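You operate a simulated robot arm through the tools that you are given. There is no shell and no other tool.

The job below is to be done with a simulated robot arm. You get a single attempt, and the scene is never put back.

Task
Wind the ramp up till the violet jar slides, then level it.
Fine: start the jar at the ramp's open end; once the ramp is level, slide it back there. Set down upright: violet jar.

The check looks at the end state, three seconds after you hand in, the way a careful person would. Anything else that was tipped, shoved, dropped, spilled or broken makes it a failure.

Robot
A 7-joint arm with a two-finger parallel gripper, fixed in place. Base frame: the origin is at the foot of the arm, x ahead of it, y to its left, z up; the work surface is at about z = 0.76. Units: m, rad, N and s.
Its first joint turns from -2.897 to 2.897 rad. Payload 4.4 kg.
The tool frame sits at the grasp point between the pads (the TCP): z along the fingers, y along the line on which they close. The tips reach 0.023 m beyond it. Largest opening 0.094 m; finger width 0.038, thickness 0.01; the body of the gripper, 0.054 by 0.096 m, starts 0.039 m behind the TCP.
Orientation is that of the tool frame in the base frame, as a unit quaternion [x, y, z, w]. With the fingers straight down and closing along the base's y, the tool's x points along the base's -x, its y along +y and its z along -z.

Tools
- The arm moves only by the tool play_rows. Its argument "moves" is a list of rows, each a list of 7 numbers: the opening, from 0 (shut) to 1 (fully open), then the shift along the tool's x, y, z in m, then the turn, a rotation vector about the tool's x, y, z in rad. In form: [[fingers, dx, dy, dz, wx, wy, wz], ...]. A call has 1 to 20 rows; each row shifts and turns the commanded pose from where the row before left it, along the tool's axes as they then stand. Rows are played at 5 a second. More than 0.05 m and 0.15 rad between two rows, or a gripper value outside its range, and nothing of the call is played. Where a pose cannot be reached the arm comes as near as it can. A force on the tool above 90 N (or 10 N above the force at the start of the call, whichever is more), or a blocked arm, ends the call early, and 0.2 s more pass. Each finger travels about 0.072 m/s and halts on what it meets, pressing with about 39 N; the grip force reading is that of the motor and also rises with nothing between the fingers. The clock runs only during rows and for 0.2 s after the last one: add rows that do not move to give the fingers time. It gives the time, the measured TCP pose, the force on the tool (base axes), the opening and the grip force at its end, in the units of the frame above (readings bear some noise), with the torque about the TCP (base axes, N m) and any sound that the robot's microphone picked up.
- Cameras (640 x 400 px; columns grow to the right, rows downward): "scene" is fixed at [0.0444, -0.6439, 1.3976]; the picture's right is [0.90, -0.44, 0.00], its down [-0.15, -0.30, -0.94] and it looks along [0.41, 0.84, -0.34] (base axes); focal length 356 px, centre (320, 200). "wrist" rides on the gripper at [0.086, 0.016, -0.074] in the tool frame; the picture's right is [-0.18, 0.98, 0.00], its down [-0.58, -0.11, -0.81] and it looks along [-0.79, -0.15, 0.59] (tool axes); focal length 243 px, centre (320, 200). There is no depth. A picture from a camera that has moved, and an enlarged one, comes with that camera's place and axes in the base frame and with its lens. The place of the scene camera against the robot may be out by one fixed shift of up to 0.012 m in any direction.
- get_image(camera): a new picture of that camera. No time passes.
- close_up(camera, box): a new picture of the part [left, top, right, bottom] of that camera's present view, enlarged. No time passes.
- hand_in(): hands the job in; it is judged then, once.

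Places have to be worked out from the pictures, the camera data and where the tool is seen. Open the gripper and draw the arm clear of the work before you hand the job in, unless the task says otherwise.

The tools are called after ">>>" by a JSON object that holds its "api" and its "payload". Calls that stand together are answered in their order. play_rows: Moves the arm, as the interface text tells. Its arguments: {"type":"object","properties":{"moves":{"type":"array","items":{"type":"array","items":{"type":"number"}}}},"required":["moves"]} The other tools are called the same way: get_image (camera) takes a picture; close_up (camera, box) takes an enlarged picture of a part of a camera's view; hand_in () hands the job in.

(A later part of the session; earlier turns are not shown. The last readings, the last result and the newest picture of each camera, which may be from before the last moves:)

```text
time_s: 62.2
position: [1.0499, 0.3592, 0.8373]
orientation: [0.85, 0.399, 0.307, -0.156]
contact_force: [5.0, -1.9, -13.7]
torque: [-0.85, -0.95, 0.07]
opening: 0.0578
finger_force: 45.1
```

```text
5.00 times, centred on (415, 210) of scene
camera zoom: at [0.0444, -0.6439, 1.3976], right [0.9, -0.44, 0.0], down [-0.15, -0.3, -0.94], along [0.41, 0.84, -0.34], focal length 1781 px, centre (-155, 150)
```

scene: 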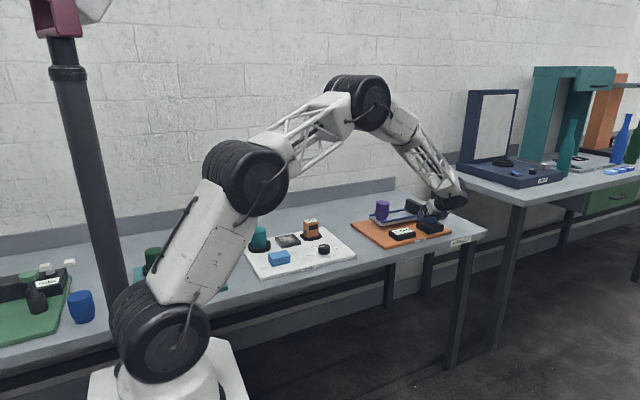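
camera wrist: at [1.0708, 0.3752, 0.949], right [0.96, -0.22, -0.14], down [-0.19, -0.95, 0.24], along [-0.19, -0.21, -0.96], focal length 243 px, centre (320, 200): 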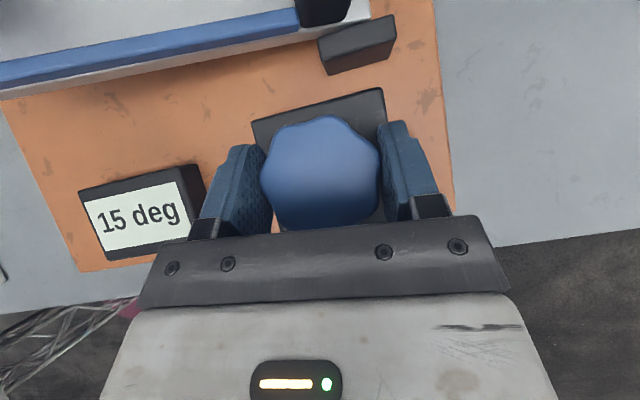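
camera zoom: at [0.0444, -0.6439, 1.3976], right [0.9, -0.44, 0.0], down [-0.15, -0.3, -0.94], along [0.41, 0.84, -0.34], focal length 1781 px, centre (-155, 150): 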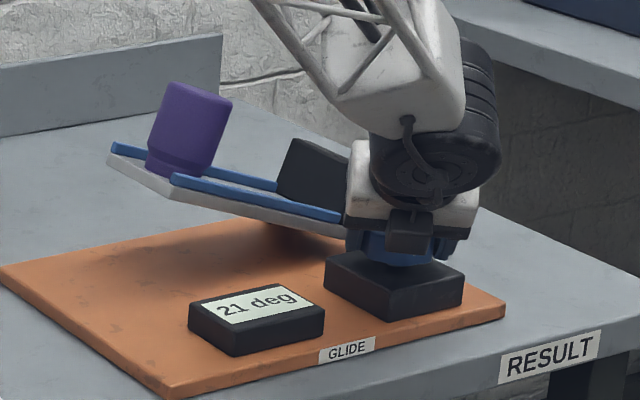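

At 21 deg the jar still holds. I'll keep winding in small steps.

>>> {"api": "play_rows", "payload": {"moves": [[0.4, 0, 0, 0, -0.0389, 0.0012, 0.0457], [0.4, 0, 0, 0, -0.0389, 0.0012, 0.0457], [0.4, 0, 0, 0, 0, 0, 0]]}}

>>> {"api": "close_up", "payload": {"camera": "scene", "box": [360, 170, 470, 250]}}

>>> {"api": "play_rows", "payload": {"moves": [[0.4, 0, 0, 0, -0.0389, 0.0012, 0.0457], [0.4, 0, 0, 0, 0, 0, 0]]}}

>>> {"api": "close_up", "payload": {"camera": "scene", "box": [360, 170, 470, 250]}}

>>> {"api": "play_rows", "payload": {"moves": [[0.4, 0, 0, 0, -0.0389, 0.0012, 0.0457], [0.4, 0, 0, 0, 0, 0, 0]]}}

>>> {"api": "close_up", "payload": {"camera": "scene", "box": [360, 170, 470, 250]}}

```text
time_s: 63.0
position: [1.0501, 0.3592, 0.8379]
orientation: [0.872, 0.347, 0.317, -0.137]
contact_force: [9.6, 5.8, -14.5]
torque: [-0.57, -0.85, 0.08]
opening: 0.0574
finger_force: 45.4
```

```text
5.00 times, centred on (415, 210) of scene
camera zoom: at [0.0444, -0.6439, 1.3976], right [0.9, -0.44, 0.0], down [-0.15, -0.3, -0.94], along [0.41, 0.84, -0.34], focal length 1781 px, centre (-155, 150)
```

zoom: 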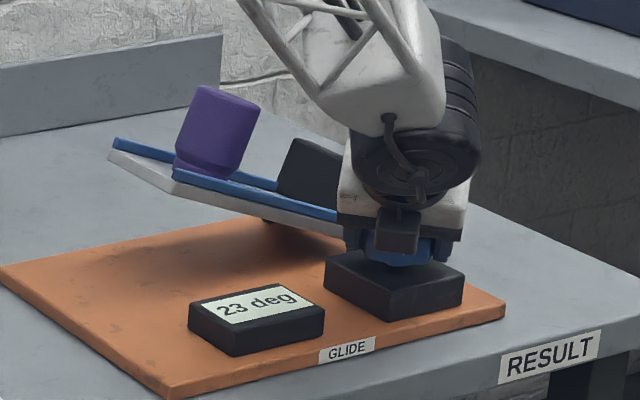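

```text
time_s: 63.6
position: [1.0507, 0.3598, 0.8362]
orientation: [0.882, 0.32, 0.32, -0.128]
contact_force: [22.0, 15.5, -16.0]
torque: [-0.1, -0.58, 0.03]
opening: 0.0576
finger_force: 44.9
```

```text
5.00 times, centred on (415, 210) of scene
camera zoom: at [0.0444, -0.6439, 1.3976], right [0.9, -0.44, 0.0], down [-0.15, -0.3, -0.94], along [0.41, 0.84, -0.34], focal length 1781 px, centre (-155, 150)
```

zoom: 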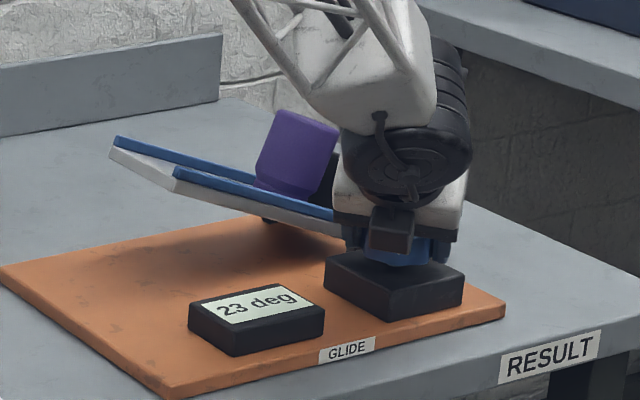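

```text
time_s: 64.2
position: [1.0495, 0.3593, 0.8378]
orientation: [0.892, 0.294, 0.324, -0.118]
contact_force: [7.7, 23.4, -9.7]
torque: [-1.07, -0.7, 0.05]
opening: 0.0579
finger_force: 45.0
```

```text
5.00 times, centred on (415, 210) of scene
camera zoom: at [0.0444, -0.6439, 1.3976], right [0.9, -0.44, 0.0], down [-0.15, -0.3, -0.94], along [0.41, 0.84, -0.34], focal length 1781 px, centre (-155, 150)
```

zoom: 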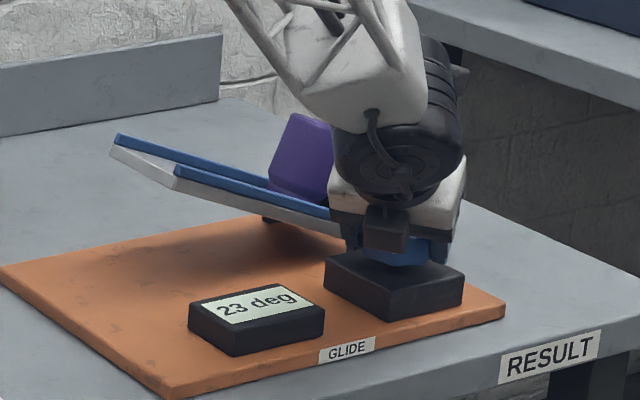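

The jar slid at 23 deg and now rests against the stop. I'll wind back counter-clockwise to level the ramp.

>>> {"api": "play_rows", "payload": {"moves": [[0.4, 0, 0, 0, 0.0518, -0.0016, -0.061], [0.4, 0, 0, 0, 0.0518, -0.0016, -0.061], [0.4, 0, 0, 0, 0.0518, -0.0016, -0.061], [0.4, 0, 0, 0, 0.0518, -0.0016, -0.061], [0.4, 0, 0, 0, 0.0518, -0.0016, -0.061], [0.4, 0, 0, 0, 0.0518, -0.0016, -0.061], [0.4, 0, 0, 0, 0, 0, 0]]}}

>>> {"api": "close_up", "payload": {"camera": "scene", "box": [360, 170, 470, 250]}}

>>> {"api": "get_image", "payload": {"camera": "wrist"}}

```text
time_s: 65.8
position: [1.0501, 0.3597, 0.8376]
orientation: [0.795, 0.498, 0.287, -0.192]
contact_force: [11.2, 23.7, -1.2]
torque: [-0.04, -0.8, 0.04]
opening: 0.0577
finger_force: 45.3
```

```text
5.00 times, centred on (415, 210) of scene
camera zoom: at [0.0444, -0.6439, 1.3976], right [0.9, -0.44, 0.0], down [-0.15, -0.3, -0.94], along [0.41, 0.84, -0.34], focal length 1781 px, centre (-155, 150)
```

zoom: 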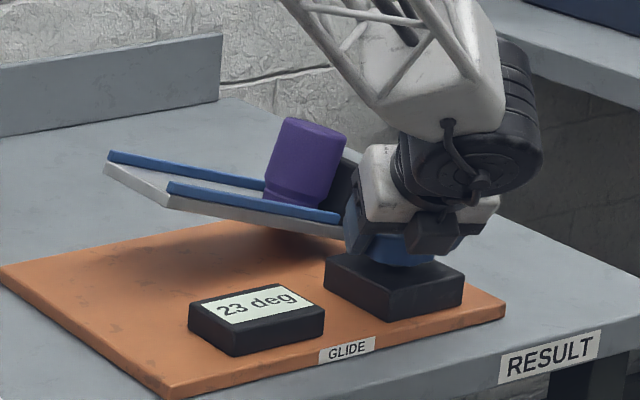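

```text
taken
camera wrist: at [1.0745, 0.367, 0.9494], right [0.82, -0.55, -0.14], down [-0.51, -0.83, 0.24], along [-0.25, -0.13, -0.96], focal length 243 px, centre (320, 200)
```

wrist: 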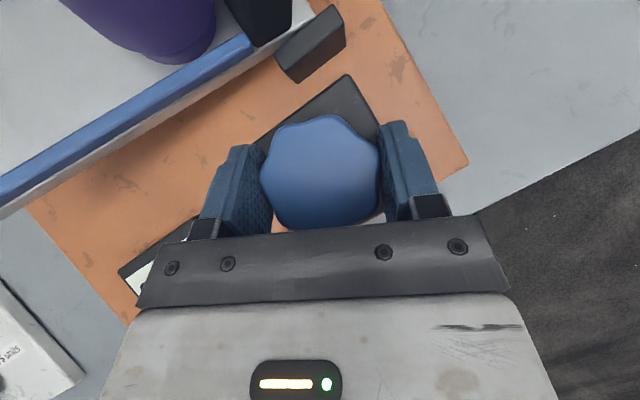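

The readout now holds the 23 deg slide angle, so I'll judge level from the ramp itself and the end stop. I'll continue counter-clockwise.

>>> {"api": "play_rows", "payload": {"moves": [[0.4, -0.0004, 0, -0.0003, 0, 0, 0], [0.4, 0, 0, 0, 0.0518, -0.0016, -0.061], [0.4, 0, 0, 0, 0.0518, -0.0016, -0.061], [0.4, 0, 0, 0, 0.0518, -0.0016, -0.061], [0.4, 0, 0, 0, 0.0518, -0.0016, -0.061], [0.4, 0, 0, 0, 0.0518, -0.0016, -0.061], [0.4, 0, 0, 0, 0.0518, -0.0016, -0.061], [0.4, 0, 0, 0, 0.0518, -0.0016, -0.061], [0.4, 0, 0, 0, 0, 0, 0]]}}

>>> {"api": "get_image", "payload": {"camera": "wrist"}}

>>> {"api": "close_up", "payload": {"camera": "scene", "box": [360, 170, 470, 250]}}

```text
time_s: 67.8
position: [1.0509, 0.3565, 0.8382]
orientation: [0.627, 0.699, 0.223, -0.263]
contact_force: [39.2, -20.5, -2.9]
torque: [0.03, -1.56, -0.13]
opening: 0.0564
finger_force: 45.0
```

```text
taken
camera wrist: at [1.0673, 0.3764, 0.9492], right [0.99, -0.03, -0.14], down [0.01, -0.97, 0.24], along [-0.14, -0.24, -0.96], focal length 243 px, centre (320, 200)
```

wrist: 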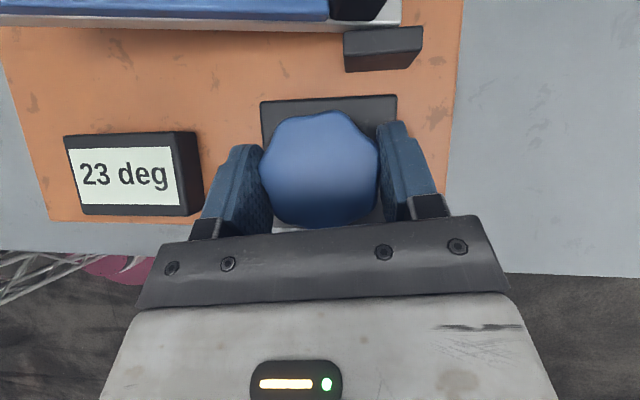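

```text
5.00 times, centred on (415, 210) of scene
camera zoom: at [0.0444, -0.6439, 1.3976], right [0.9, -0.44, 0.0], down [-0.15, -0.3, -0.94], along [0.41, 0.84, -0.34], focal length 1781 px, centre (-155, 150)
```

zoom: 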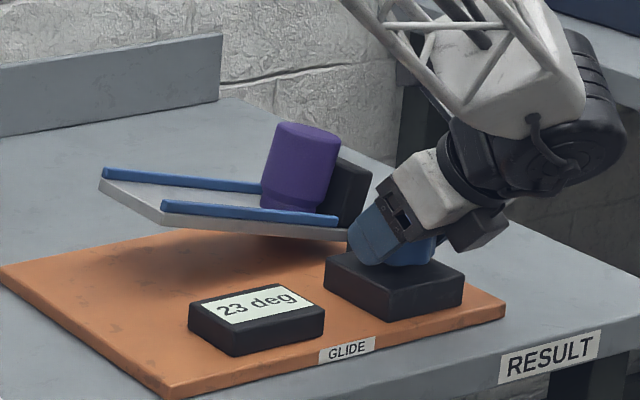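

The ramp is down to about 13 deg. I'll ease the side load, open, swing 51.4° clockwise, and regrip.

>>> {"api": "play_rows", "payload": {"moves": [[0.4, 0, 0.0008, -0.0003, 0, 0, 0], [0.65, 0, 0, 0, 0, 0, 0], [0.75, 0, 0, 0, 0, 0, 0], [0.85, 0, 0, 0, 0, 0, 0], [0.85, 0, 0, 0, 0, 0, 0], [0.85, 0, 0, 0, -0.0831, 0.0026, 0.0977], [0.85, 0, 0, 0, -0.0831, 0.0026, 0.0977], [0.85, 0, 0, 0, -0.0831, 0.0026, 0.0977], [0.85, 0, 0, 0, -0.0831, 0.0026, 0.0977], [0.85, 0, 0, 0, -0.0831, 0.0026, 0.0977], [0.85, 0, 0, 0, -0.0831, 0.0026, 0.0977], [0.85, 0, 0, 0, -0.0831, 0.0026, 0.0977], [0.85, 0, 0, 0, 0, 0, 0]]}}

>>> {"api": "get_image", "payload": {"camera": "wrist"}}

>>> {"api": "close_up", "payload": {"camera": "scene", "box": [360, 170, 470, 250]}}

```text
time_s: 70.6
position: [1.0518, 0.3594, 0.8382]
orientation: [0.868, 0.357, 0.315, -0.141]
contact_force: [0.2, 0.0, -1.0]
torque: [-0.06, 0.02, -0.01]
opening: 0.08
finger_force: 0.0
```

```text
taken
camera wrist: at [1.0767, 0.3581, 0.9492], right [0.6, -0.79, -0.14], down [-0.76, -0.61, 0.24], along [-0.27, -0.04, -0.96], focal length 243 px, centre (320, 200)
```

wrist: 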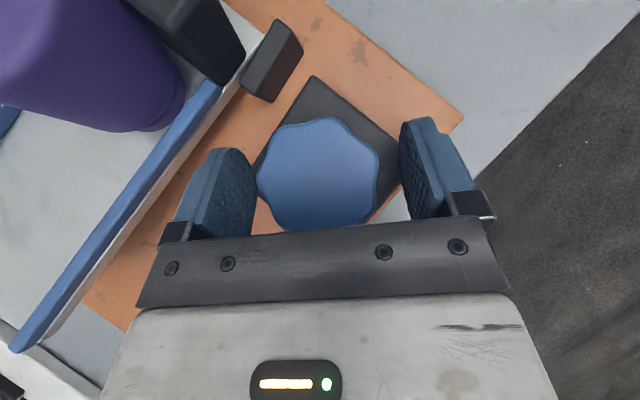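

```text
5.00 times, centred on (415, 210) of scene
camera zoom: at [0.0444, -0.6439, 1.3976], right [0.9, -0.44, 0.0], down [-0.15, -0.3, -0.94], along [0.41, 0.84, -0.34], focal length 1781 px, centre (-155, 150)
```

zoom: 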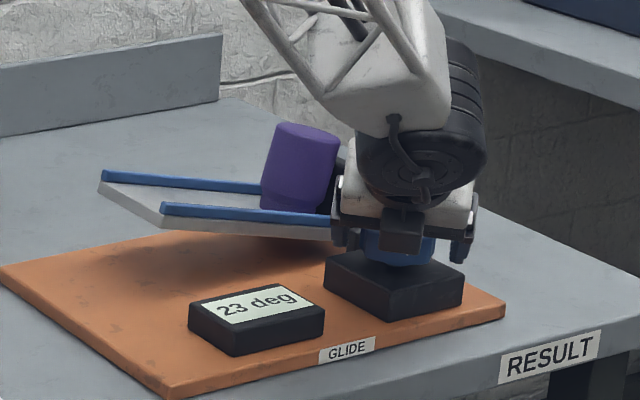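

The ramp holds at about 14 deg and the jar is fine. I'll centre by a millimetre, close, and wind down.

>>> {"api": "play_rows", "payload": {"moves": [[0.85, 0, -0.0009, 0, 0, 0, 0], [0.7, 0, 0, 0, 0, 0, 0], [0.6, 0, 0, 0, 0, 0, 0], [0.5, 0, 0, 0, 0, 0, 0], [0.4, 0, 0, 0, 0, 0, 0], [0.4, 0, 0, 0, 0, 0, 0]]}}

>>> {"api": "play_rows", "payload": {"moves": [[0.4, 0, 0, 0, 0.0518, -0.0016, -0.061], [0.4, 0, 0, 0, 0.0518, -0.0016, -0.061], [0.4, 0, 0, 0, 0.0518, -0.0016, -0.061], [0.4, 0, 0, 0, 0.0518, -0.0016, -0.061], [0.4, 0, 0, 0, 0.0518, -0.0016, -0.061], [0.4, 0, 0, 0, 0.0518, -0.0016, -0.061], [0.4, 0, 0, 0, 0, 0, 0]]}}

>>> {"api": "close_up", "payload": {"camera": "scene", "box": [360, 170, 470, 250]}}

```text
time_s: 72.0
position: [1.0507, 0.3586, 0.8375]
orientation: [0.868, 0.357, 0.315, -0.142]
contact_force: [-12.8, 7.7, 1.5]
torque: [-0.57, -0.9, 0.03]
opening: 0.0564
finger_force: 45.6
```

```text
time_s: 73.6
position: [1.0492, 0.3578, 0.8374]
orientation: [0.758, 0.554, 0.272, -0.212]
contact_force: [-5.9, 9.7, -1.8]
torque: [0.05, -1.27, 0.08]
opening: 0.0561
finger_force: 44.9
```

```text
5.00 times, centred on (415, 210) of scene
camera zoom: at [0.0444, -0.6439, 1.3976], right [0.9, -0.44, 0.0], down [-0.15, -0.3, -0.94], along [0.41, 0.84, -0.34], focal length 1781 px, centre (-155, 150)
```

zoom: 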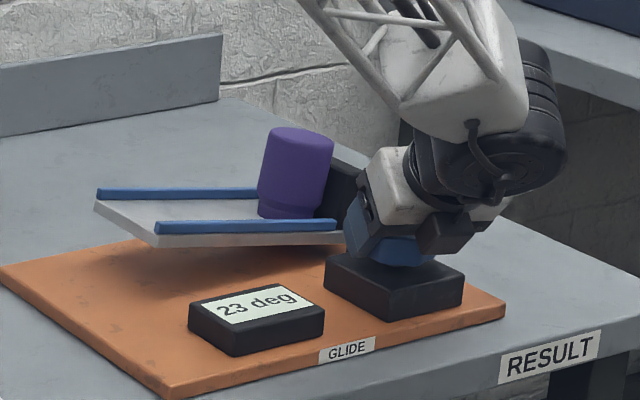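

The ramp is down to about 9 deg. I'll continue to the end of this stroke and regrip once more.

>>> {"api": "play_rows", "payload": {"moves": [[0.4, 0, 0, 0, 0.0518, -0.0016, -0.061], [0.4, 0, 0, 0, 0.0518, -0.0016, -0.061], [0.4, 0, 0, 0, 0.0518, -0.0016, -0.061], [0.4, 0, 0, 0, 0.0518, -0.0016, -0.061], [0.4, 0, 0, 0, 0.0518, -0.0016, -0.061], [0.4, 0, 0, 0, 0.0259, -0.0008, -0.0305], [0.4, 0, 0, 0, 0, 0, 0]]}}

>>> {"api": "play_rows", "payload": {"moves": [[0.65, 0, 0, 0, 0, 0, 0], [0.75, 0, 0, 0, 0, 0, 0], [0.85, 0, 0, 0, 0, 0, 0], [0.85, 0, 0, 0, 0, 0, 0], [0.85, 0, 0, 0, -0.0831, 0.0026, 0.0977], [0.85, 0, 0, 0, -0.0831, 0.0026, 0.0977], [0.85, 0, 0, 0, -0.0831, 0.0026, 0.0977], [0.85, 0, 0, 0, -0.0831, 0.0026, 0.0977], [0.85, 0, 0, 0, -0.0831, 0.0026, 0.0977], [0.85, 0, 0, 0, -0.0831, 0.0026, 0.0977], [0.85, 0, 0, 0, -0.0831, 0.0026, 0.0977], [0.85, 0, 0, 0, 0, 0, 0]]}}

>>> {"api": "get_image", "payload": {"camera": "wrist"}}

>>> {"api": "close_up", "payload": {"camera": "scene", "box": [360, 170, 470, 250]}}

```text
time_s: 75.2
position: [1.0506, 0.3584, 0.8376]
orientation: [0.618, 0.706, 0.221, -0.266]
contact_force: [43.6, 0.8, -12.7]
torque: [0.39, -1.29, -0.04]
opening: 0.0561
finger_force: 45.0
```

```text
time_s: 77.8
position: [1.0495, 0.3592, 0.8383]
orientation: [0.863, 0.367, 0.314, -0.145]
contact_force: [0.5, -0.1, 0.6]
torque: [0.0, 0.0, -0.01]
opening: 0.0799
finger_force: 0.0
```

```text
taken
camera wrist: at [1.0757, 0.3594, 0.9492], right [0.61, -0.78, -0.14], down [-0.74, -0.63, 0.24], along [-0.27, -0.04, -0.96], focal length 243 px, centre (320, 200)
```

wrist: 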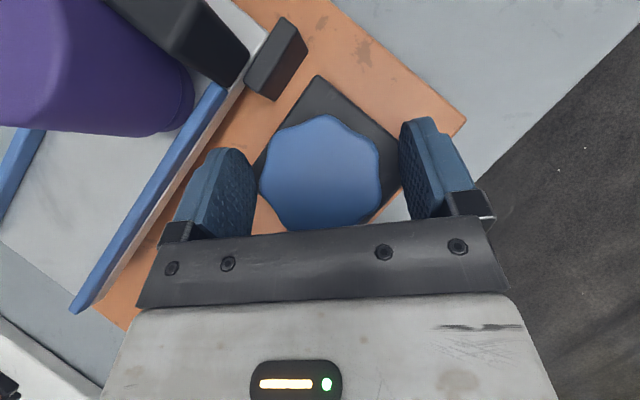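

```text
5.00 times, centred on (415, 210) of scene
camera zoom: at [0.0444, -0.6439, 1.3976], right [0.9, -0.44, 0.0], down [-0.15, -0.3, -0.94], along [0.41, 0.84, -0.34], focal length 1781 px, centre (-155, 150)
```

zoom: 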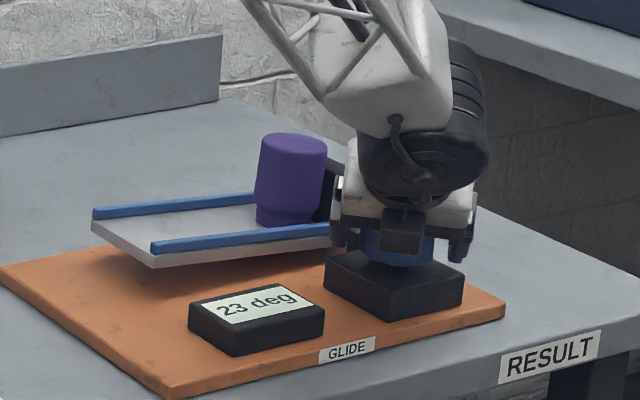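

The ramp is at about 4 deg. I'll close and wind down in short strokes, watching the torque about z for the end stop.

>>> {"api": "play_rows", "payload": {"moves": [[0.7, 0, 0, 0, 0, 0, 0], [0.6, 0, 0, 0, 0, 0, 0], [0.5, 0, 0, 0, 0, 0, 0], [0.4, 0, 0, 0, 0, 0, 0], [0.4, 0, 0, 0, 0, 0, 0]]}}

>>> {"api": "play_rows", "payload": {"moves": [[0.4, 0, 0, 0, 0.0518, -0.0016, -0.061], [0.4, 0, 0, 0, 0.0518, -0.0016, -0.061], [0.4, 0, 0, 0, 0.0518, -0.0016, -0.061], [0.4, 0, 0, 0, 0, 0, 0]]}}

>>> {"api": "play_rows", "payload": {"moves": [[0.4, 0, 0, 0, 0.0518, -0.0016, -0.061], [0.4, 0, 0, 0, 0.0518, -0.0016, -0.061], [0.4, 0, 0, 0, 0, 0, 0]]}}

>>> {"api": "close_up", "payload": {"camera": "scene", "box": [360, 170, 470, 250]}}

```text
time_s: 79.0
position: [1.0492, 0.3586, 0.8383]
orientation: [0.863, 0.367, 0.314, -0.145]
contact_force: [-1.8, 0.0, -1.3]
torque: [-0.66, -1.02, 0.05]
opening: 0.0567
finger_force: 45.5
```

```text
time_s: 80.0
position: [1.0501, 0.3588, 0.8381]
orientation: [0.813, 0.468, 0.296, -0.181]
contact_force: [14.8, 8.7, -4.2]
torque: [0.0, -1.41, -0.01]
opening: 0.0566
finger_force: 44.7
```

```text
time_s: 80.8
position: [1.0492, 0.3591, 0.8378]
orientation: [0.773, 0.532, 0.279, -0.204]
contact_force: [26.7, 7.7, -10.1]
torque: [0.25, -1.33, -0.01]
opening: 0.0561
finger_force: 45.4
```

```text
5.00 times, centred on (415, 210) of scene
camera zoom: at [0.0444, -0.6439, 1.3976], right [0.9, -0.44, 0.0], down [-0.15, -0.3, -0.94], along [0.41, 0.84, -0.34], focal length 1781 px, centre (-155, 150)
```

zoom: 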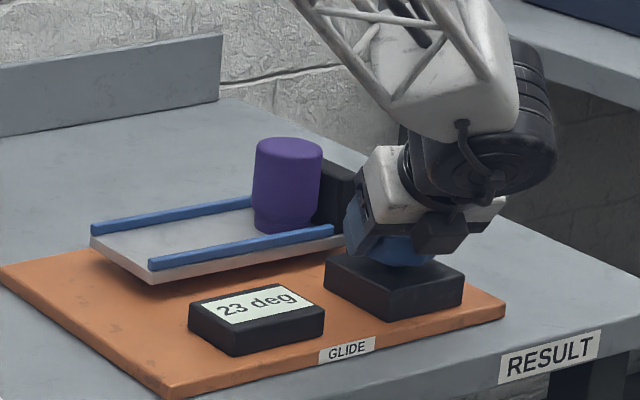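

It's nearly level; the deck's corner is a few pixels above its original place. I'll go on until the stop pushes back.

>>> {"api": "play_rows", "payload": {"moves": [[0.4, 0, 0, 0, 0.0389, -0.0012, -0.0457], [0.4, 0, 0, 0, 0, 0, 0]]}}

>>> {"api": "play_rows", "payload": {"moves": [[0.4, 0, 0, 0, 0.0389, -0.0012, -0.0457], [0.4, 0, 0, 0, 0, 0, 0]]}}

>>> {"api": "play_rows", "payload": {"moves": [[0.4, 0, 0, 0, 0.0389, -0.0012, -0.0457], [0.4, 0, 0, 0, 0, 0, 0]]}}

>>> {"api": "close_up", "payload": {"camera": "scene", "box": [360, 170, 470, 250]}}

>>> {"api": "get_image", "payload": {"camera": "wrist"}}

```text
time_s: 81.4
position: [1.05, 0.3591, 0.8383]
orientation: [0.757, 0.555, 0.273, -0.211]
contact_force: [25.0, -0.4, -7.7]
torque: [-0.33, -1.48, -0.01]
opening: 0.0562
finger_force: 45.0
```

```text
time_s: 82.0
position: [1.0497, 0.3578, 0.838]
orientation: [0.74, 0.577, 0.266, -0.22]
contact_force: [45.5, -3.8, -13.1]
torque: [-0.07, -1.25, -0.77]
opening: 0.0564
finger_force: 45.4
```

```text
time_s: 82.6
position: [1.0508, 0.3567, 0.8379]
orientation: [0.722, 0.599, 0.26, -0.228]
contact_force: [32.9, -28.1, -10.4]
torque: [-1.08, -1.43, -1.75]
opening: 0.0567
finger_force: 44.9
```

```text
5.00 times, centred on (415, 210) of scene
camera zoom: at [0.0444, -0.6439, 1.3976], right [0.9, -0.44, 0.0], down [-0.15, -0.3, -0.94], along [0.41, 0.84, -0.34], focal length 1781 px, centre (-155, 150)
```

zoom: 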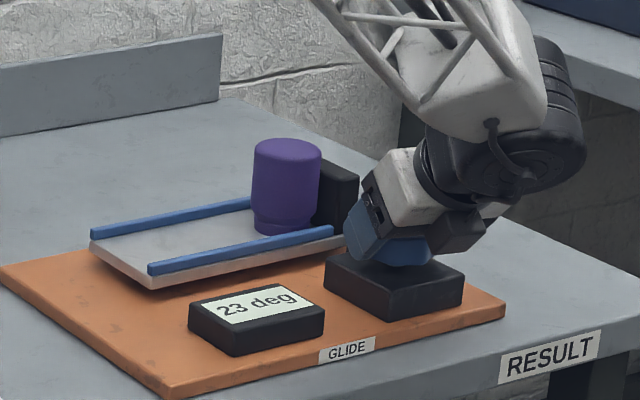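

```text
taken
camera wrist: at [1.0715, 0.3717, 0.9495], right [0.94, -0.31, -0.14], down [-0.28, -0.93, 0.24], along [-0.2, -0.19, -0.96], focal length 243 px, centre (320, 200)
```

wrist: 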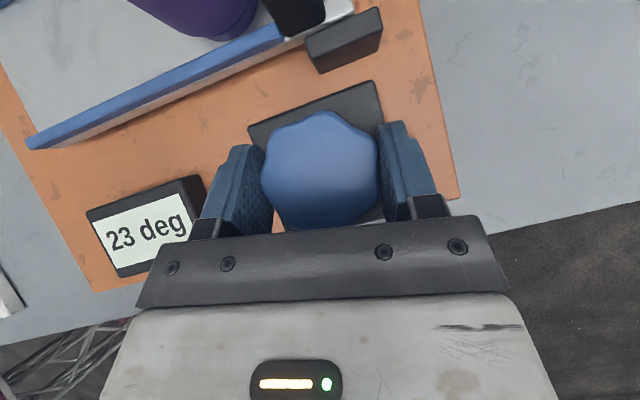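

The end stop is pushing back at 1.75 N m and the ramp sits where it began. I'll ease the elastic load, open gently, and check that the ramp stays level.

>>> {"api": "play_rows", "payload": {"moves": [[0.4, 0, 0.0007, 0, -0.0194, 0.0006, 0.0229], [0.4, 0, 0, 0, 0, 0, 0], [0.6, 0, 0, 0, 0, 0, 0], [0.65, 0, 0, 0, 0, 0, 0], [0.75, 0, 0, 0, 0, 0, 0], [0.85, 0, 0, 0, 0, 0, 0], [0.85, 0, 0, 0, 0, 0, 0]]}}

>>> {"api": "close_up", "payload": {"camera": "scene", "box": [360, 180, 440, 240]}}

>>> {"api": "get_image", "payload": {"camera": "wrist"}}

```text
time_s: 84.2
position: [1.0497, 0.3597, 0.8393]
orientation: [0.731, 0.588, 0.263, -0.224]
contact_force: [0.2, -0.9, -0.9]
torque: [0.02, 0.02, 0.02]
opening: 0.0802
finger_force: 0.0
```

```text
6.67 times, centred on (400, 210) of scene
camera zoom: at [0.0444, -0.6439, 1.3976], right [0.9, -0.44, 0.0], down [-0.15, -0.3, -0.94], along [0.41, 0.84, -0.34], focal length 2375 px, centre (-213, 133)
```

zoom: 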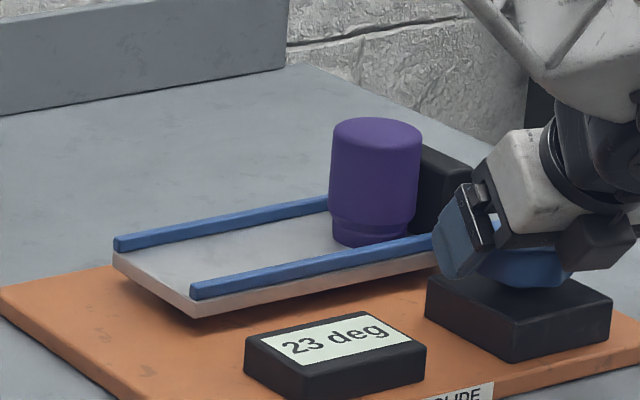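

```text
taken
camera wrist: at [1.0717, 0.3726, 0.9498], right [0.93, -0.34, -0.14], down [-0.3, -0.92, 0.24], along [-0.21, -0.18, -0.96], focal length 243 px, centre (320, 200)
```

wrist: 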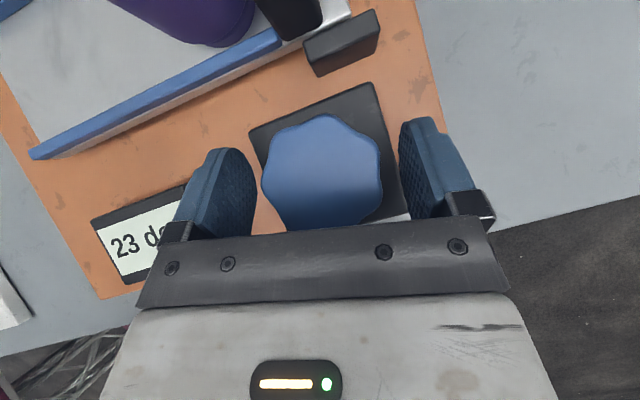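

The ramp's corners match the original level view and it stays put. I'll lift off the knob and pull inward to where the tool can be turned the other way round.

>>> {"api": "play_rows", "payload": {"moves": [[0.85, 0.0216, -0.0006, -0.0253, 0, 0, 0], [0.85, 0.0216, -0.0006, -0.0253, 0, 0, 0], [0.85, 0.0216, -0.0006, -0.0253, 0, 0, 0], [0.85, -0.0042, -0.0402, -0.0135, 0, 0, 0], [0.85, -0.0042, -0.0402, -0.0135, 0, 0, 0], [0.85, -0.0042, -0.0402, -0.0135, 0, 0, 0], [0.85, -0.0042, -0.0402, -0.0135, 0, 0, 0], [0.85, -0.0042, -0.0402, -0.0135, 0, 0, 0], [0.85, -0.0042, -0.0402, -0.0135, 0, 0, 0], [0.85, 0, 0, 0, 0, 0, 0]]}}

>>> {"api": "get_image", "payload": {"camera": "scene"}}

>>> {"api": "close_up", "payload": {"camera": "scene", "box": [360, 180, 460, 250]}}

>>> {"api": "get_image", "payload": {"camera": "wrist"}}

```text
time_s: 86.4
position: [0.7983, 0.3391, 0.9887]
orientation: [0.731, 0.589, 0.263, -0.224]
contact_force: [0.7, 0.1, 0.1]
torque: [-0.04, 0.02, -0.01]
opening: 0.0801
finger_force: 0.0
```

```text
taken
```

scene: 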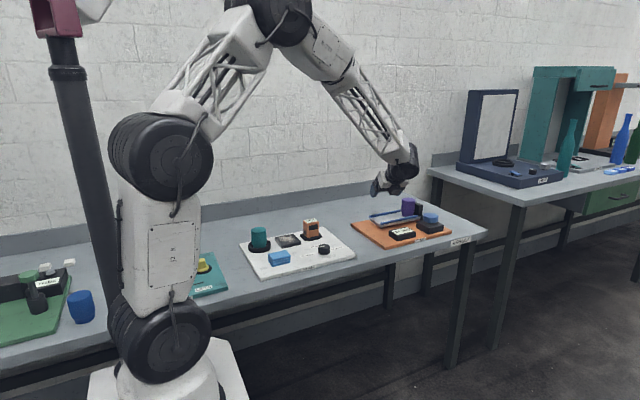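

```text
5.71 times, centred on (410, 215) of scene
camera zoom: at [0.0444, -0.6439, 1.3976], right [0.9, -0.44, 0.0], down [-0.15, -0.3, -0.94], along [0.41, 0.84, -0.34], focal length 2036 px, centre (-194, 114)
```

zoom: 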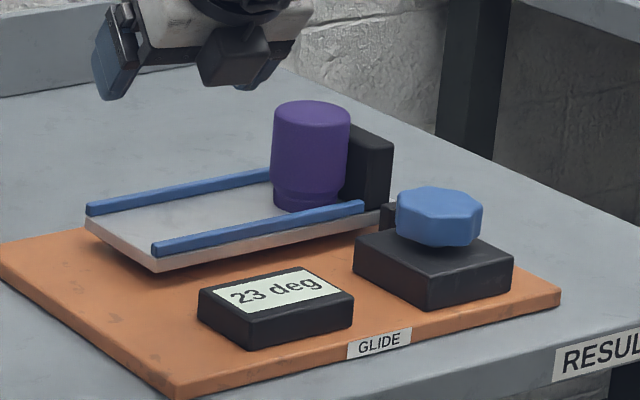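

```text
taken
camera wrist: at [0.8217, 0.354, 1.0995], right [0.93, -0.34, -0.14], down [-0.3, -0.92, 0.24], along [-0.21, -0.18, -0.96], focal length 243 px, centre (320, 200)
```

wrist: 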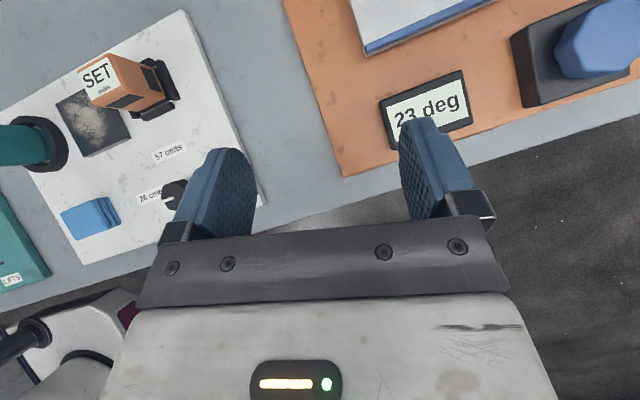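

The ramp is level and matches the starting view, and the jar is upright against the stop at about x 1.03. I'll untilt the tool and turn it so its closing axis lies along y, for gripping the jar from the front.

>>> {"api": "play_rows", "payload": {"moves": [[0.85, 0, 0, 0, 0, -0.1414, 0], [0.85, 0, 0, 0, 0, -0.1414, 0], [0.85, 0, 0, 0, 0, -0.1414, 0], [0.85, 0, 0, 0, 0, -0.1414, 0], [0.85, 0, 0, 0, 0, -0.1414, 0], [0.85, 0, 0, 0, 0, 0, -0.1382], [0.85, 0, 0, 0, 0, 0, -0.1382], [0.85, 0, 0, 0, 0, 0, -0.1382], [0.85, 0, 0, 0, 0, 0, -0.1382], [0.85, 0, 0, 0, 0, 0, -0.1382], [0.85, 0, 0, 0, 0, 0, -0.1382], [0.85, 0, 0, 0, 0, 0, -0.1382], [0.85, 0, 0, 0, 0, 0, -0.1382], [0.85, 0, 0, 0, 0, 0, -0.1382], [0.85, 0, 0, 0, 0, 0, -0.1382], [0.85, 0, 0, 0, 0, 0, -0.1382], [0.85, 0, 0, 0, 0, 0, -0.1382], [0.85, 0, 0, 0, 0, 0, -0.1382], [0.85, 0, 0, 0, 0, 0, 0]]}}

>>> {"api": "get_image", "payload": {"camera": "wrist"}}

```text
time_s: 90.4
position: [0.7994, 0.3393, 0.9877]
orientation: [-0.01, 1.0, 0.001, -0.009]
contact_force: [0.1, 0.1, 0.0]
torque: [-0.02, 0.01, 0.0]
opening: 0.0799
finger_force: 0.2
```

```text
taken
camera wrist: at [0.7155, 0.353, 1.0626], right [0.17, 0.99, 0.0], down [0.6, -0.1, 0.8], along [0.78, -0.13, -0.61], focal length 243 px, centre (320, 200)
```

wrist: 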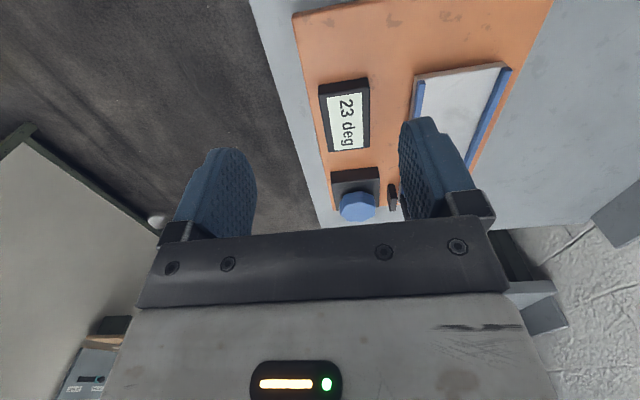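

The closing axis is now along y. I'll tilt 35° outward and move over the ramp's open end to look along it at the jar.

>>> {"api": "play_rows", "payload": {"moves": [[0.85, 0, 0, 0, 0, 0, 0.02], [0.85, 0, 0, 0, 0, -0.126, 0], [0.85, 0, 0, 0, 0, -0.126, 0], [0.85, 0, 0, 0, 0, -0.126, 0], [0.85, 0, 0, 0, 0, -0.126, 0], [0.85, 0, 0, 0, 0, -0.126, 0], [0.85, -0.0035, 0.0343, 0.0299, 0, 0, 0], [0.85, -0.0035, 0.0343, 0.0299, 0, 0, 0], [0.85, -0.0035, 0.0343, 0.0299, 0, 0, 0], [0.85, -0.0035, 0.0343, 0.0299, 0, 0, 0], [0.85, 0, 0, 0, 0, 0, 0]]}}

>>> {"api": "get_image", "payload": {"camera": "wrist"}}

>>> {"api": "close_up", "payload": {"camera": "scene", "box": [350, 150, 460, 250]}}

```text
time_s: 92.8
position: [0.8821, 0.4741, 0.8995]
orientation: [0.001, 0.953, 0.001, 0.302]
contact_force: [-0.4, -0.9, 0.3]
torque: [0.02, -0.02, -0.02]
opening: 0.0801
finger_force: 0.1
```

```text
taken
camera wrist: at [0.7685, 0.491, 0.9098], right [0.15, 0.98, 0.11], down [0.01, -0.11, 0.99], along [0.99, -0.15, -0.03], focal length 243 px, centre (320, 200)
```

wrist: 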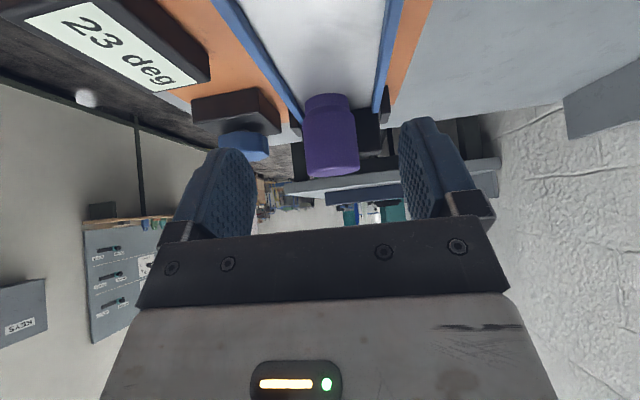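

```text
4.00 times, centred on (405, 200) of scene
camera zoom: at [0.0444, -0.6439, 1.3976], right [0.9, -0.44, 0.0], down [-0.15, -0.3, -0.94], along [0.41, 0.84, -0.34], focal length 1425 px, centre (-20, 200)
```

zoom: 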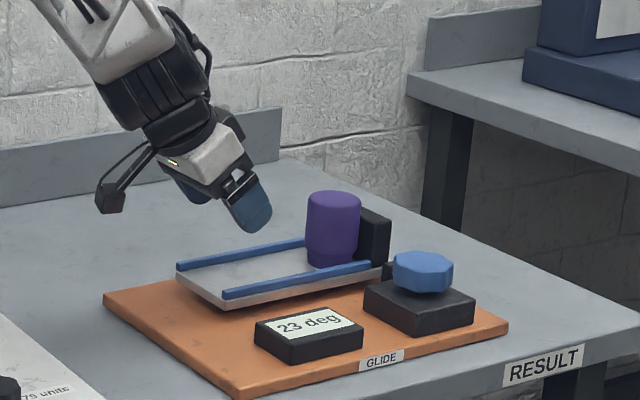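

The jar lies between the rails at y ≈ 0.472, x ≈ 1.02–1.03. I'll lower to z 0.855 in front of it.

>>> {"api": "play_rows", "payload": {"moves": [[0.85, -0.0127, -0.0003, 0.0271, 0, 0, 0], [0.85, -0.0127, -0.0003, 0.0271, 0, 0, 0], [0.85, -0.0127, -0.0003, 0.0271, 0, 0, 0], [0.85, 0, 0, 0, 0, 0, 0]]}}

>>> {"api": "get_image", "payload": {"camera": "wrist"}}

>>> {"api": "close_up", "payload": {"camera": "scene", "box": [360, 160, 460, 240]}}

```text
time_s: 93.8
position: [0.9583, 0.474, 0.8543]
orientation: [0.003, 0.953, -0.001, 0.301]
contact_force: [1.1, 0.2, 0.0]
torque: [-0.01, -0.03, 0.05]
opening: 0.0799
finger_force: 0.0
```

```text
taken
camera wrist: at [0.8455, 0.4907, 0.8644], right [0.15, 0.98, 0.11], down [0.01, -0.11, 0.99], along [0.99, -0.15, -0.03], focal length 243 px, centre (320, 200)
```

wrist: 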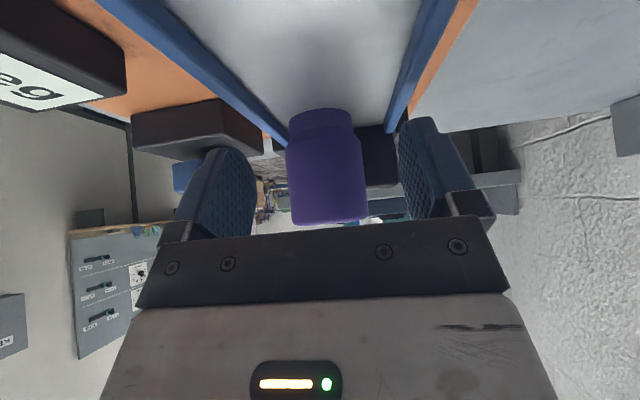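

```text
5.00 times, centred on (410, 200) of scene
camera zoom: at [0.0444, -0.6439, 1.3976], right [0.9, -0.44, 0.0], down [-0.15, -0.3, -0.94], along [0.41, 0.84, -0.34], focal length 1781 px, centre (-130, 200)
```

zoom: 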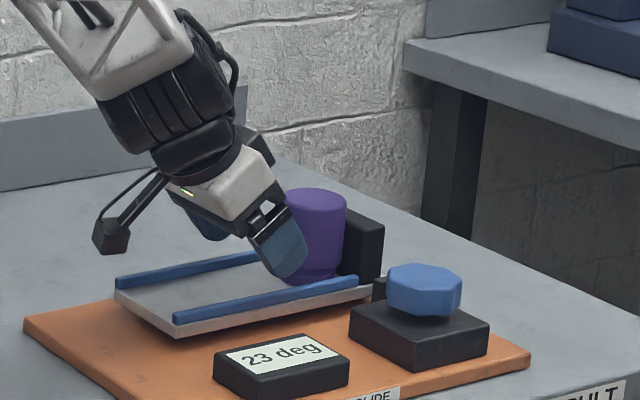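

The jar is straight ahead at y ≈ 0.4725, x ≈ 1.02, with room on both sides. I'll advance horizontally until the fingers straddle it.

>>> {"api": "play_rows", "payload": {"moves": [[0.85, -0.0125, -0.0005, 0.0088, 0, 0, 0], [0.85, -0.0125, -0.0005, 0.0088, 0, 0, 0], [0.85, -0.0125, -0.0005, 0.0088, 0, 0, 0], [0.85, 0, 0, 0, 0, 0, 0]]}}

>>> {"api": "get_image", "payload": {"camera": "wrist"}}

>>> {"api": "close_up", "payload": {"camera": "scene", "box": [380, 170, 450, 230]}}

```text
time_s: 94.8
position: [1.0057, 0.4733, 0.8531]
orientation: [0.001, 0.953, 0.001, 0.302]
contact_force: [0.4, -0.3, -0.9]
torque: [-0.01, 0.01, -0.02]
opening: 0.0801
finger_force: 0.1
```

```text
taken
camera wrist: at [0.8921, 0.4887, 0.8631], right [0.15, 0.98, 0.11], down [0.01, -0.11, 0.99], along [0.99, -0.15, -0.03], focal length 243 px, centre (320, 200)
```

wrist: 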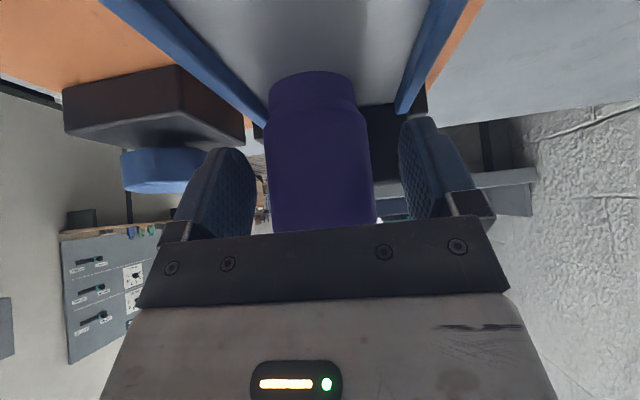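

```text
6.67 times, centred on (415, 200) of scene
camera zoom: at [0.0444, -0.6439, 1.3976], right [0.9, -0.44, 0.0], down [-0.15, -0.3, -0.94], along [0.41, 0.84, -0.34], focal length 2375 px, centre (-313, 200)
```

zoom: 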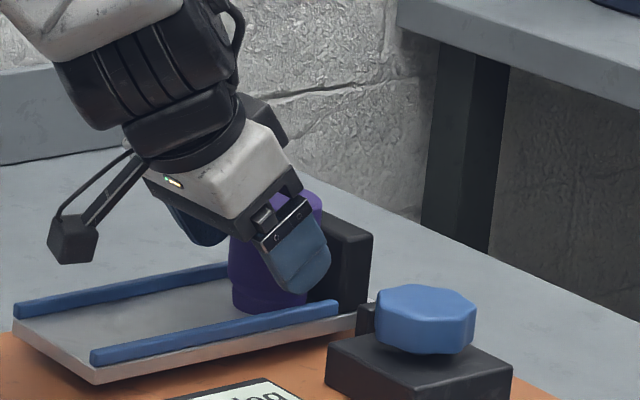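

The jar's width in view puts its axis at x ≈ 1.022. I'll advance another 10 mm and close gently.

>>> {"api": "play_rows", "payload": {"moves": [[0.85, -0.0041, 0, 0.0029, 0, 0, 0], [0.85, -0.0041, 0, 0.0029, 0, 0, 0], [0.85, 0, 0, 0, 0, 0, 0]]}}

>>> {"api": "get_image", "payload": {"camera": "wrist"}}

>>> {"api": "play_rows", "payload": {"moves": [[0.75, 0, 0, 0, 0, 0, 0], [0.68, 0, 0, 0, 0, 0, 0], [0.62, 0, 0, 0, 0, 0, 0], [0.5, 0, 0, 0, 0, 0, 0], [0.4, 0, 0, 0, 0, 0, 0], [0.4, 0, 0, 0, 0, 0, 0]]}}

>>> {"api": "get_image", "payload": {"camera": "wrist"}}

>>> {"api": "close_up", "payload": {"camera": "scene", "box": [380, 170, 450, 230]}}

```text
time_s: 95.6
position: [1.0135, 0.4724, 0.8527]
orientation: [0.001, 0.954, 0.002, 0.3]
contact_force: [-0.4, 0.8, -0.1]
torque: [0.0, -0.01, 0.0]
opening: 0.08
finger_force: 0.1
```

```text
taken
camera wrist: at [0.9017, 0.4891, 0.8634], right [0.15, 0.98, 0.11], down [0.01, -0.11, 0.99], along [0.99, -0.15, -0.03], focal length 243 px, centre (320, 200)
```

wrist: 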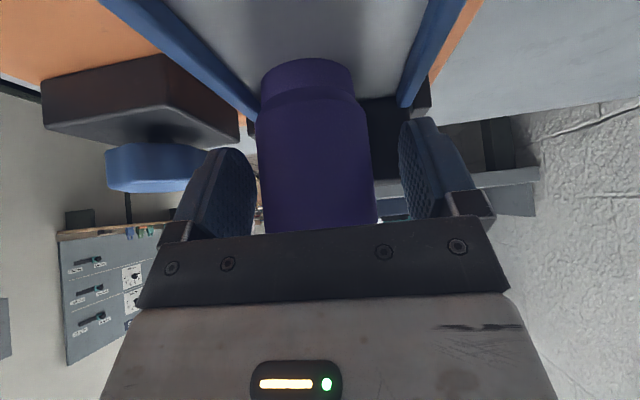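

```text
time_s: 97.0
position: [1.015, 0.471, 0.8535]
orientation: [0.001, 0.953, 0.001, 0.302]
contact_force: [-0.1, 0.9, 0.4]
torque: [-0.01, 0.01, 0.02]
opening: 0.0549
finger_force: 38.4
```

```text
taken
camera wrist: at [0.9016, 0.4891, 0.8635], right [0.15, 0.98, 0.11], down [0.01, -0.11, 0.99], along [0.99, -0.15, -0.03], focal length 243 px, centre (320, 200)
```

wrist: 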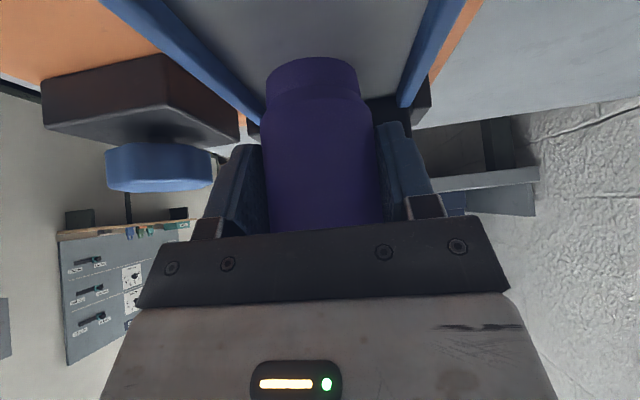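

```text
6.67 times, centred on (415, 200) of scene
camera zoom: at [0.0444, -0.6439, 1.3976], right [0.9, -0.44, 0.0], down [-0.15, -0.3, -0.94], along [0.41, 0.84, -0.34], focal length 2375 px, centre (-313, 200)
```

zoom: 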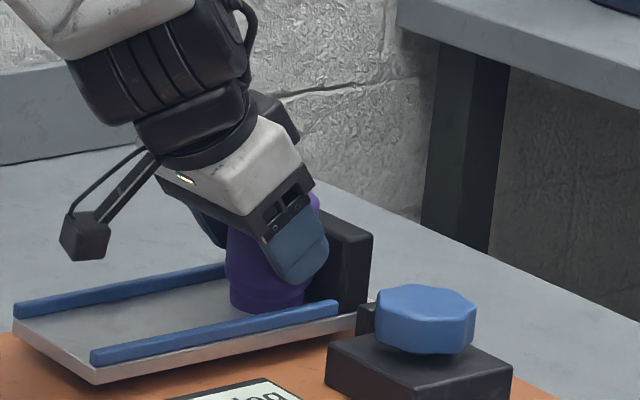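

The jar is gripped across its diameter at 0.0549. I'll slide it back along the deck at constant height, half the distance first.

>>> {"api": "play_rows", "payload": {"moves": [[0.4, 0.0089, 0.0003, -0.0063, 0, 0, 0], [0.4, 0.0089, 0.0003, -0.0063, 0, 0, 0], [0.4, 0.0089, 0.0003, -0.0063, 0, 0, 0], [0.4, 0.0089, 0.0003, -0.0063, 0, 0, 0], [0.4, 0.0089, 0.0003, -0.0063, 0, 0, 0], [0.4, 0.0089, 0.0003, -0.0063, 0, 0, 0], [0.4, 0, 0, 0, 0, 0, 0]]}}

>>> {"api": "close_up", "payload": {"camera": "scene", "box": [360, 170, 440, 240]}}

>>> {"api": "get_image", "payload": {"camera": "wrist"}}

```text
time_s: 98.6
position: [0.9496, 0.4747, 0.854]
orientation: [0.002, 0.953, 0.0, 0.302]
contact_force: [0.8, -0.4, 0.1]
torque: [-0.03, 0.02, -0.02]
opening: 0.0546
finger_force: 38.9
```

```text
5.71 times, centred on (400, 205) of scene
camera zoom: at [0.0444, -0.6439, 1.3976], right [0.9, -0.44, 0.0], down [-0.15, -0.3, -0.94], along [0.41, 0.84, -0.34], focal length 2036 px, centre (-137, 171)
```

zoom: 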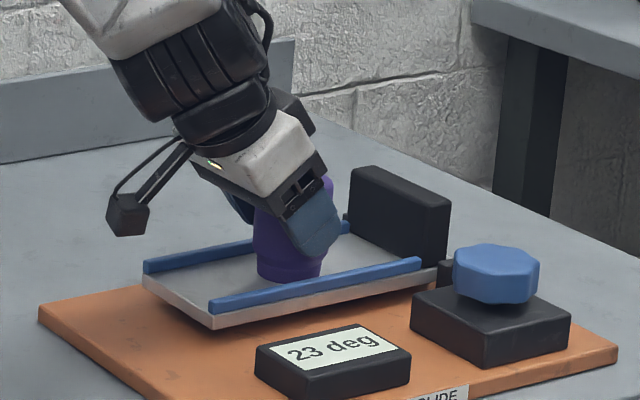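

```text
taken
camera wrist: at [0.8364, 0.4911, 0.8641], right [0.15, 0.98, 0.11], down [0.01, -0.11, 0.99], along [0.99, -0.15, -0.03], focal length 243 px, centre (320, 200)
```

wrist: 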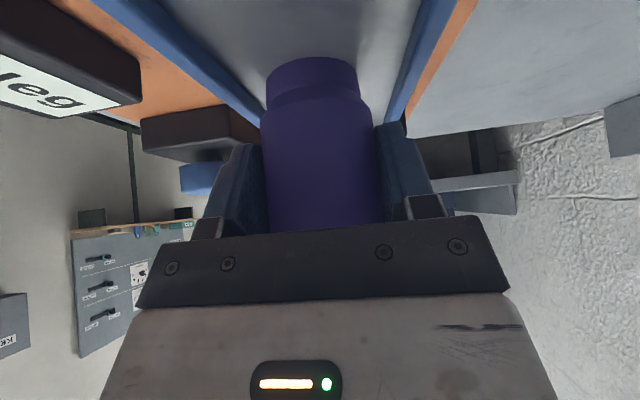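

It's sliding smoothly with no load. I'll take the second half back to the open end.

>>> {"api": "play_rows", "payload": {"moves": [[0.4, 0.0089, 0.0001, -0.0063, 0, 0, 0], [0.4, 0.0089, 0.0001, -0.0063, 0, 0, 0], [0.4, 0.0089, 0.0001, -0.0063, 0, 0, 0], [0.4, 0.0089, 0.0001, -0.0063, 0, 0, 0], [0.4, 0.0089, 0.0001, -0.0063, 0, 0, 0], [0.4, 0.0089, 0.0001, -0.0063, 0, 0, 0], [0.4, 0, 0, 0, 0, 0, 0]]}}

>>> {"api": "close_up", "payload": {"camera": "scene", "box": [360, 180, 440, 240]}}

>>> {"api": "get_image", "payload": {"camera": "wrist"}}

```text
time_s: 100.2
position: [0.8831, 0.4753, 0.8541]
orientation: [0.001, 0.954, 0.001, 0.301]
contact_force: [0.7, 0.7, -0.1]
torque: [0.0, 0.01, -0.05]
opening: 0.0547
finger_force: 39.2
```

```text
6.67 times, centred on (400, 210) of scene
camera zoom: at [0.0444, -0.6439, 1.3976], right [0.9, -0.44, 0.0], down [-0.15, -0.3, -0.94], along [0.41, 0.84, -0.34], focal length 2375 px, centre (-213, 133)
```

zoom: 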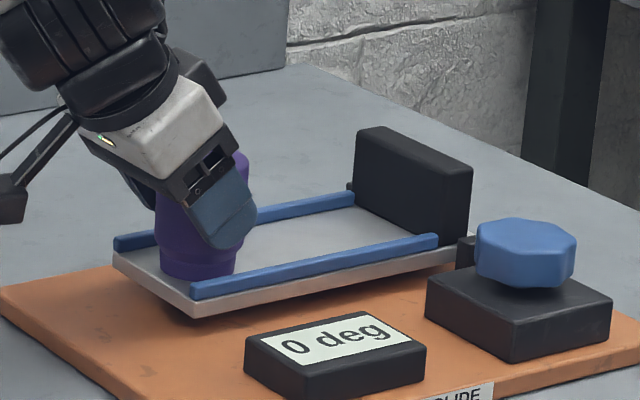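

```text
taken
camera wrist: at [0.7704, 0.4924, 0.8648], right [0.15, 0.98, 0.11], down [0.01, -0.11, 0.99], along [0.99, -0.15, -0.03], focal length 243 px, centre (320, 200)
```

wrist: 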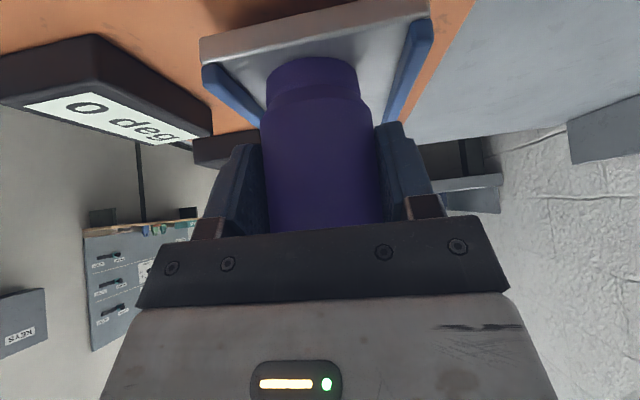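

The readout has returned to 0 deg with the jar back at the open end, 30-odd mm inside the edge. I'll release gently.

>>> {"api": "play_rows", "payload": {"moves": [[0.62, 0, 0, 0, 0, 0, 0], [0.68, 0, 0, 0, 0, 0, 0], [0.75, 0, 0, 0, 0, 0, 0], [0.8, 0, 0, 0, 0, 0, 0], [0.8, 0, 0, 0, 0, 0, 0]]}}

>>> {"api": "close_up", "payload": {"camera": "scene", "box": [360, 180, 440, 240]}}

>>> {"api": "get_image", "payload": {"camera": "wrist"}}

```text
time_s: 101.4
position: [0.8829, 0.4747, 0.8556]
orientation: [0.0, 0.953, 0.001, 0.302]
contact_force: [-0.3, 0.1, 0.2]
torque: [-0.01, 0.01, -0.01]
opening: 0.0754
finger_force: 0.1
```

```text
6.67 times, centred on (400, 210) of scene
camera zoom: at [0.0444, -0.6439, 1.3976], right [0.9, -0.44, 0.0], down [-0.15, -0.3, -0.94], along [0.41, 0.84, -0.34], focal length 2375 px, centre (-213, 133)
```

zoom: 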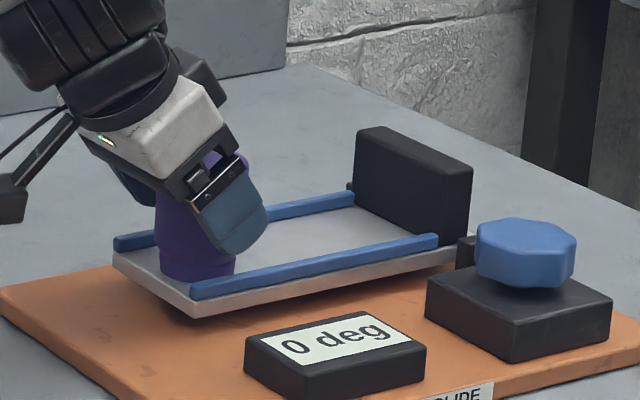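

```text
taken
camera wrist: at [0.7705, 0.4924, 0.8649], right [0.15, 0.98, 0.11], down [0.01, -0.11, 0.99], along [0.99, -0.15, -0.03], focal length 243 px, centre (320, 200)
```

wrist: 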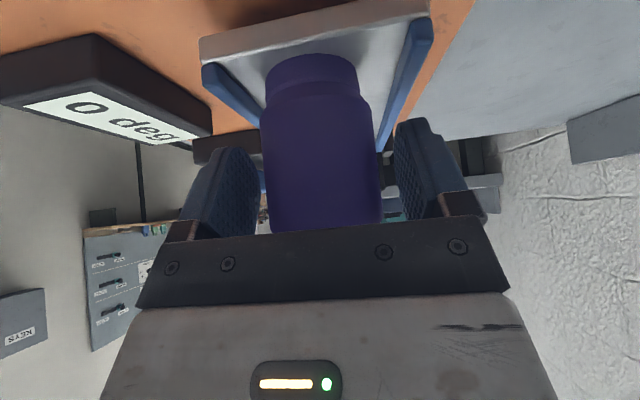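

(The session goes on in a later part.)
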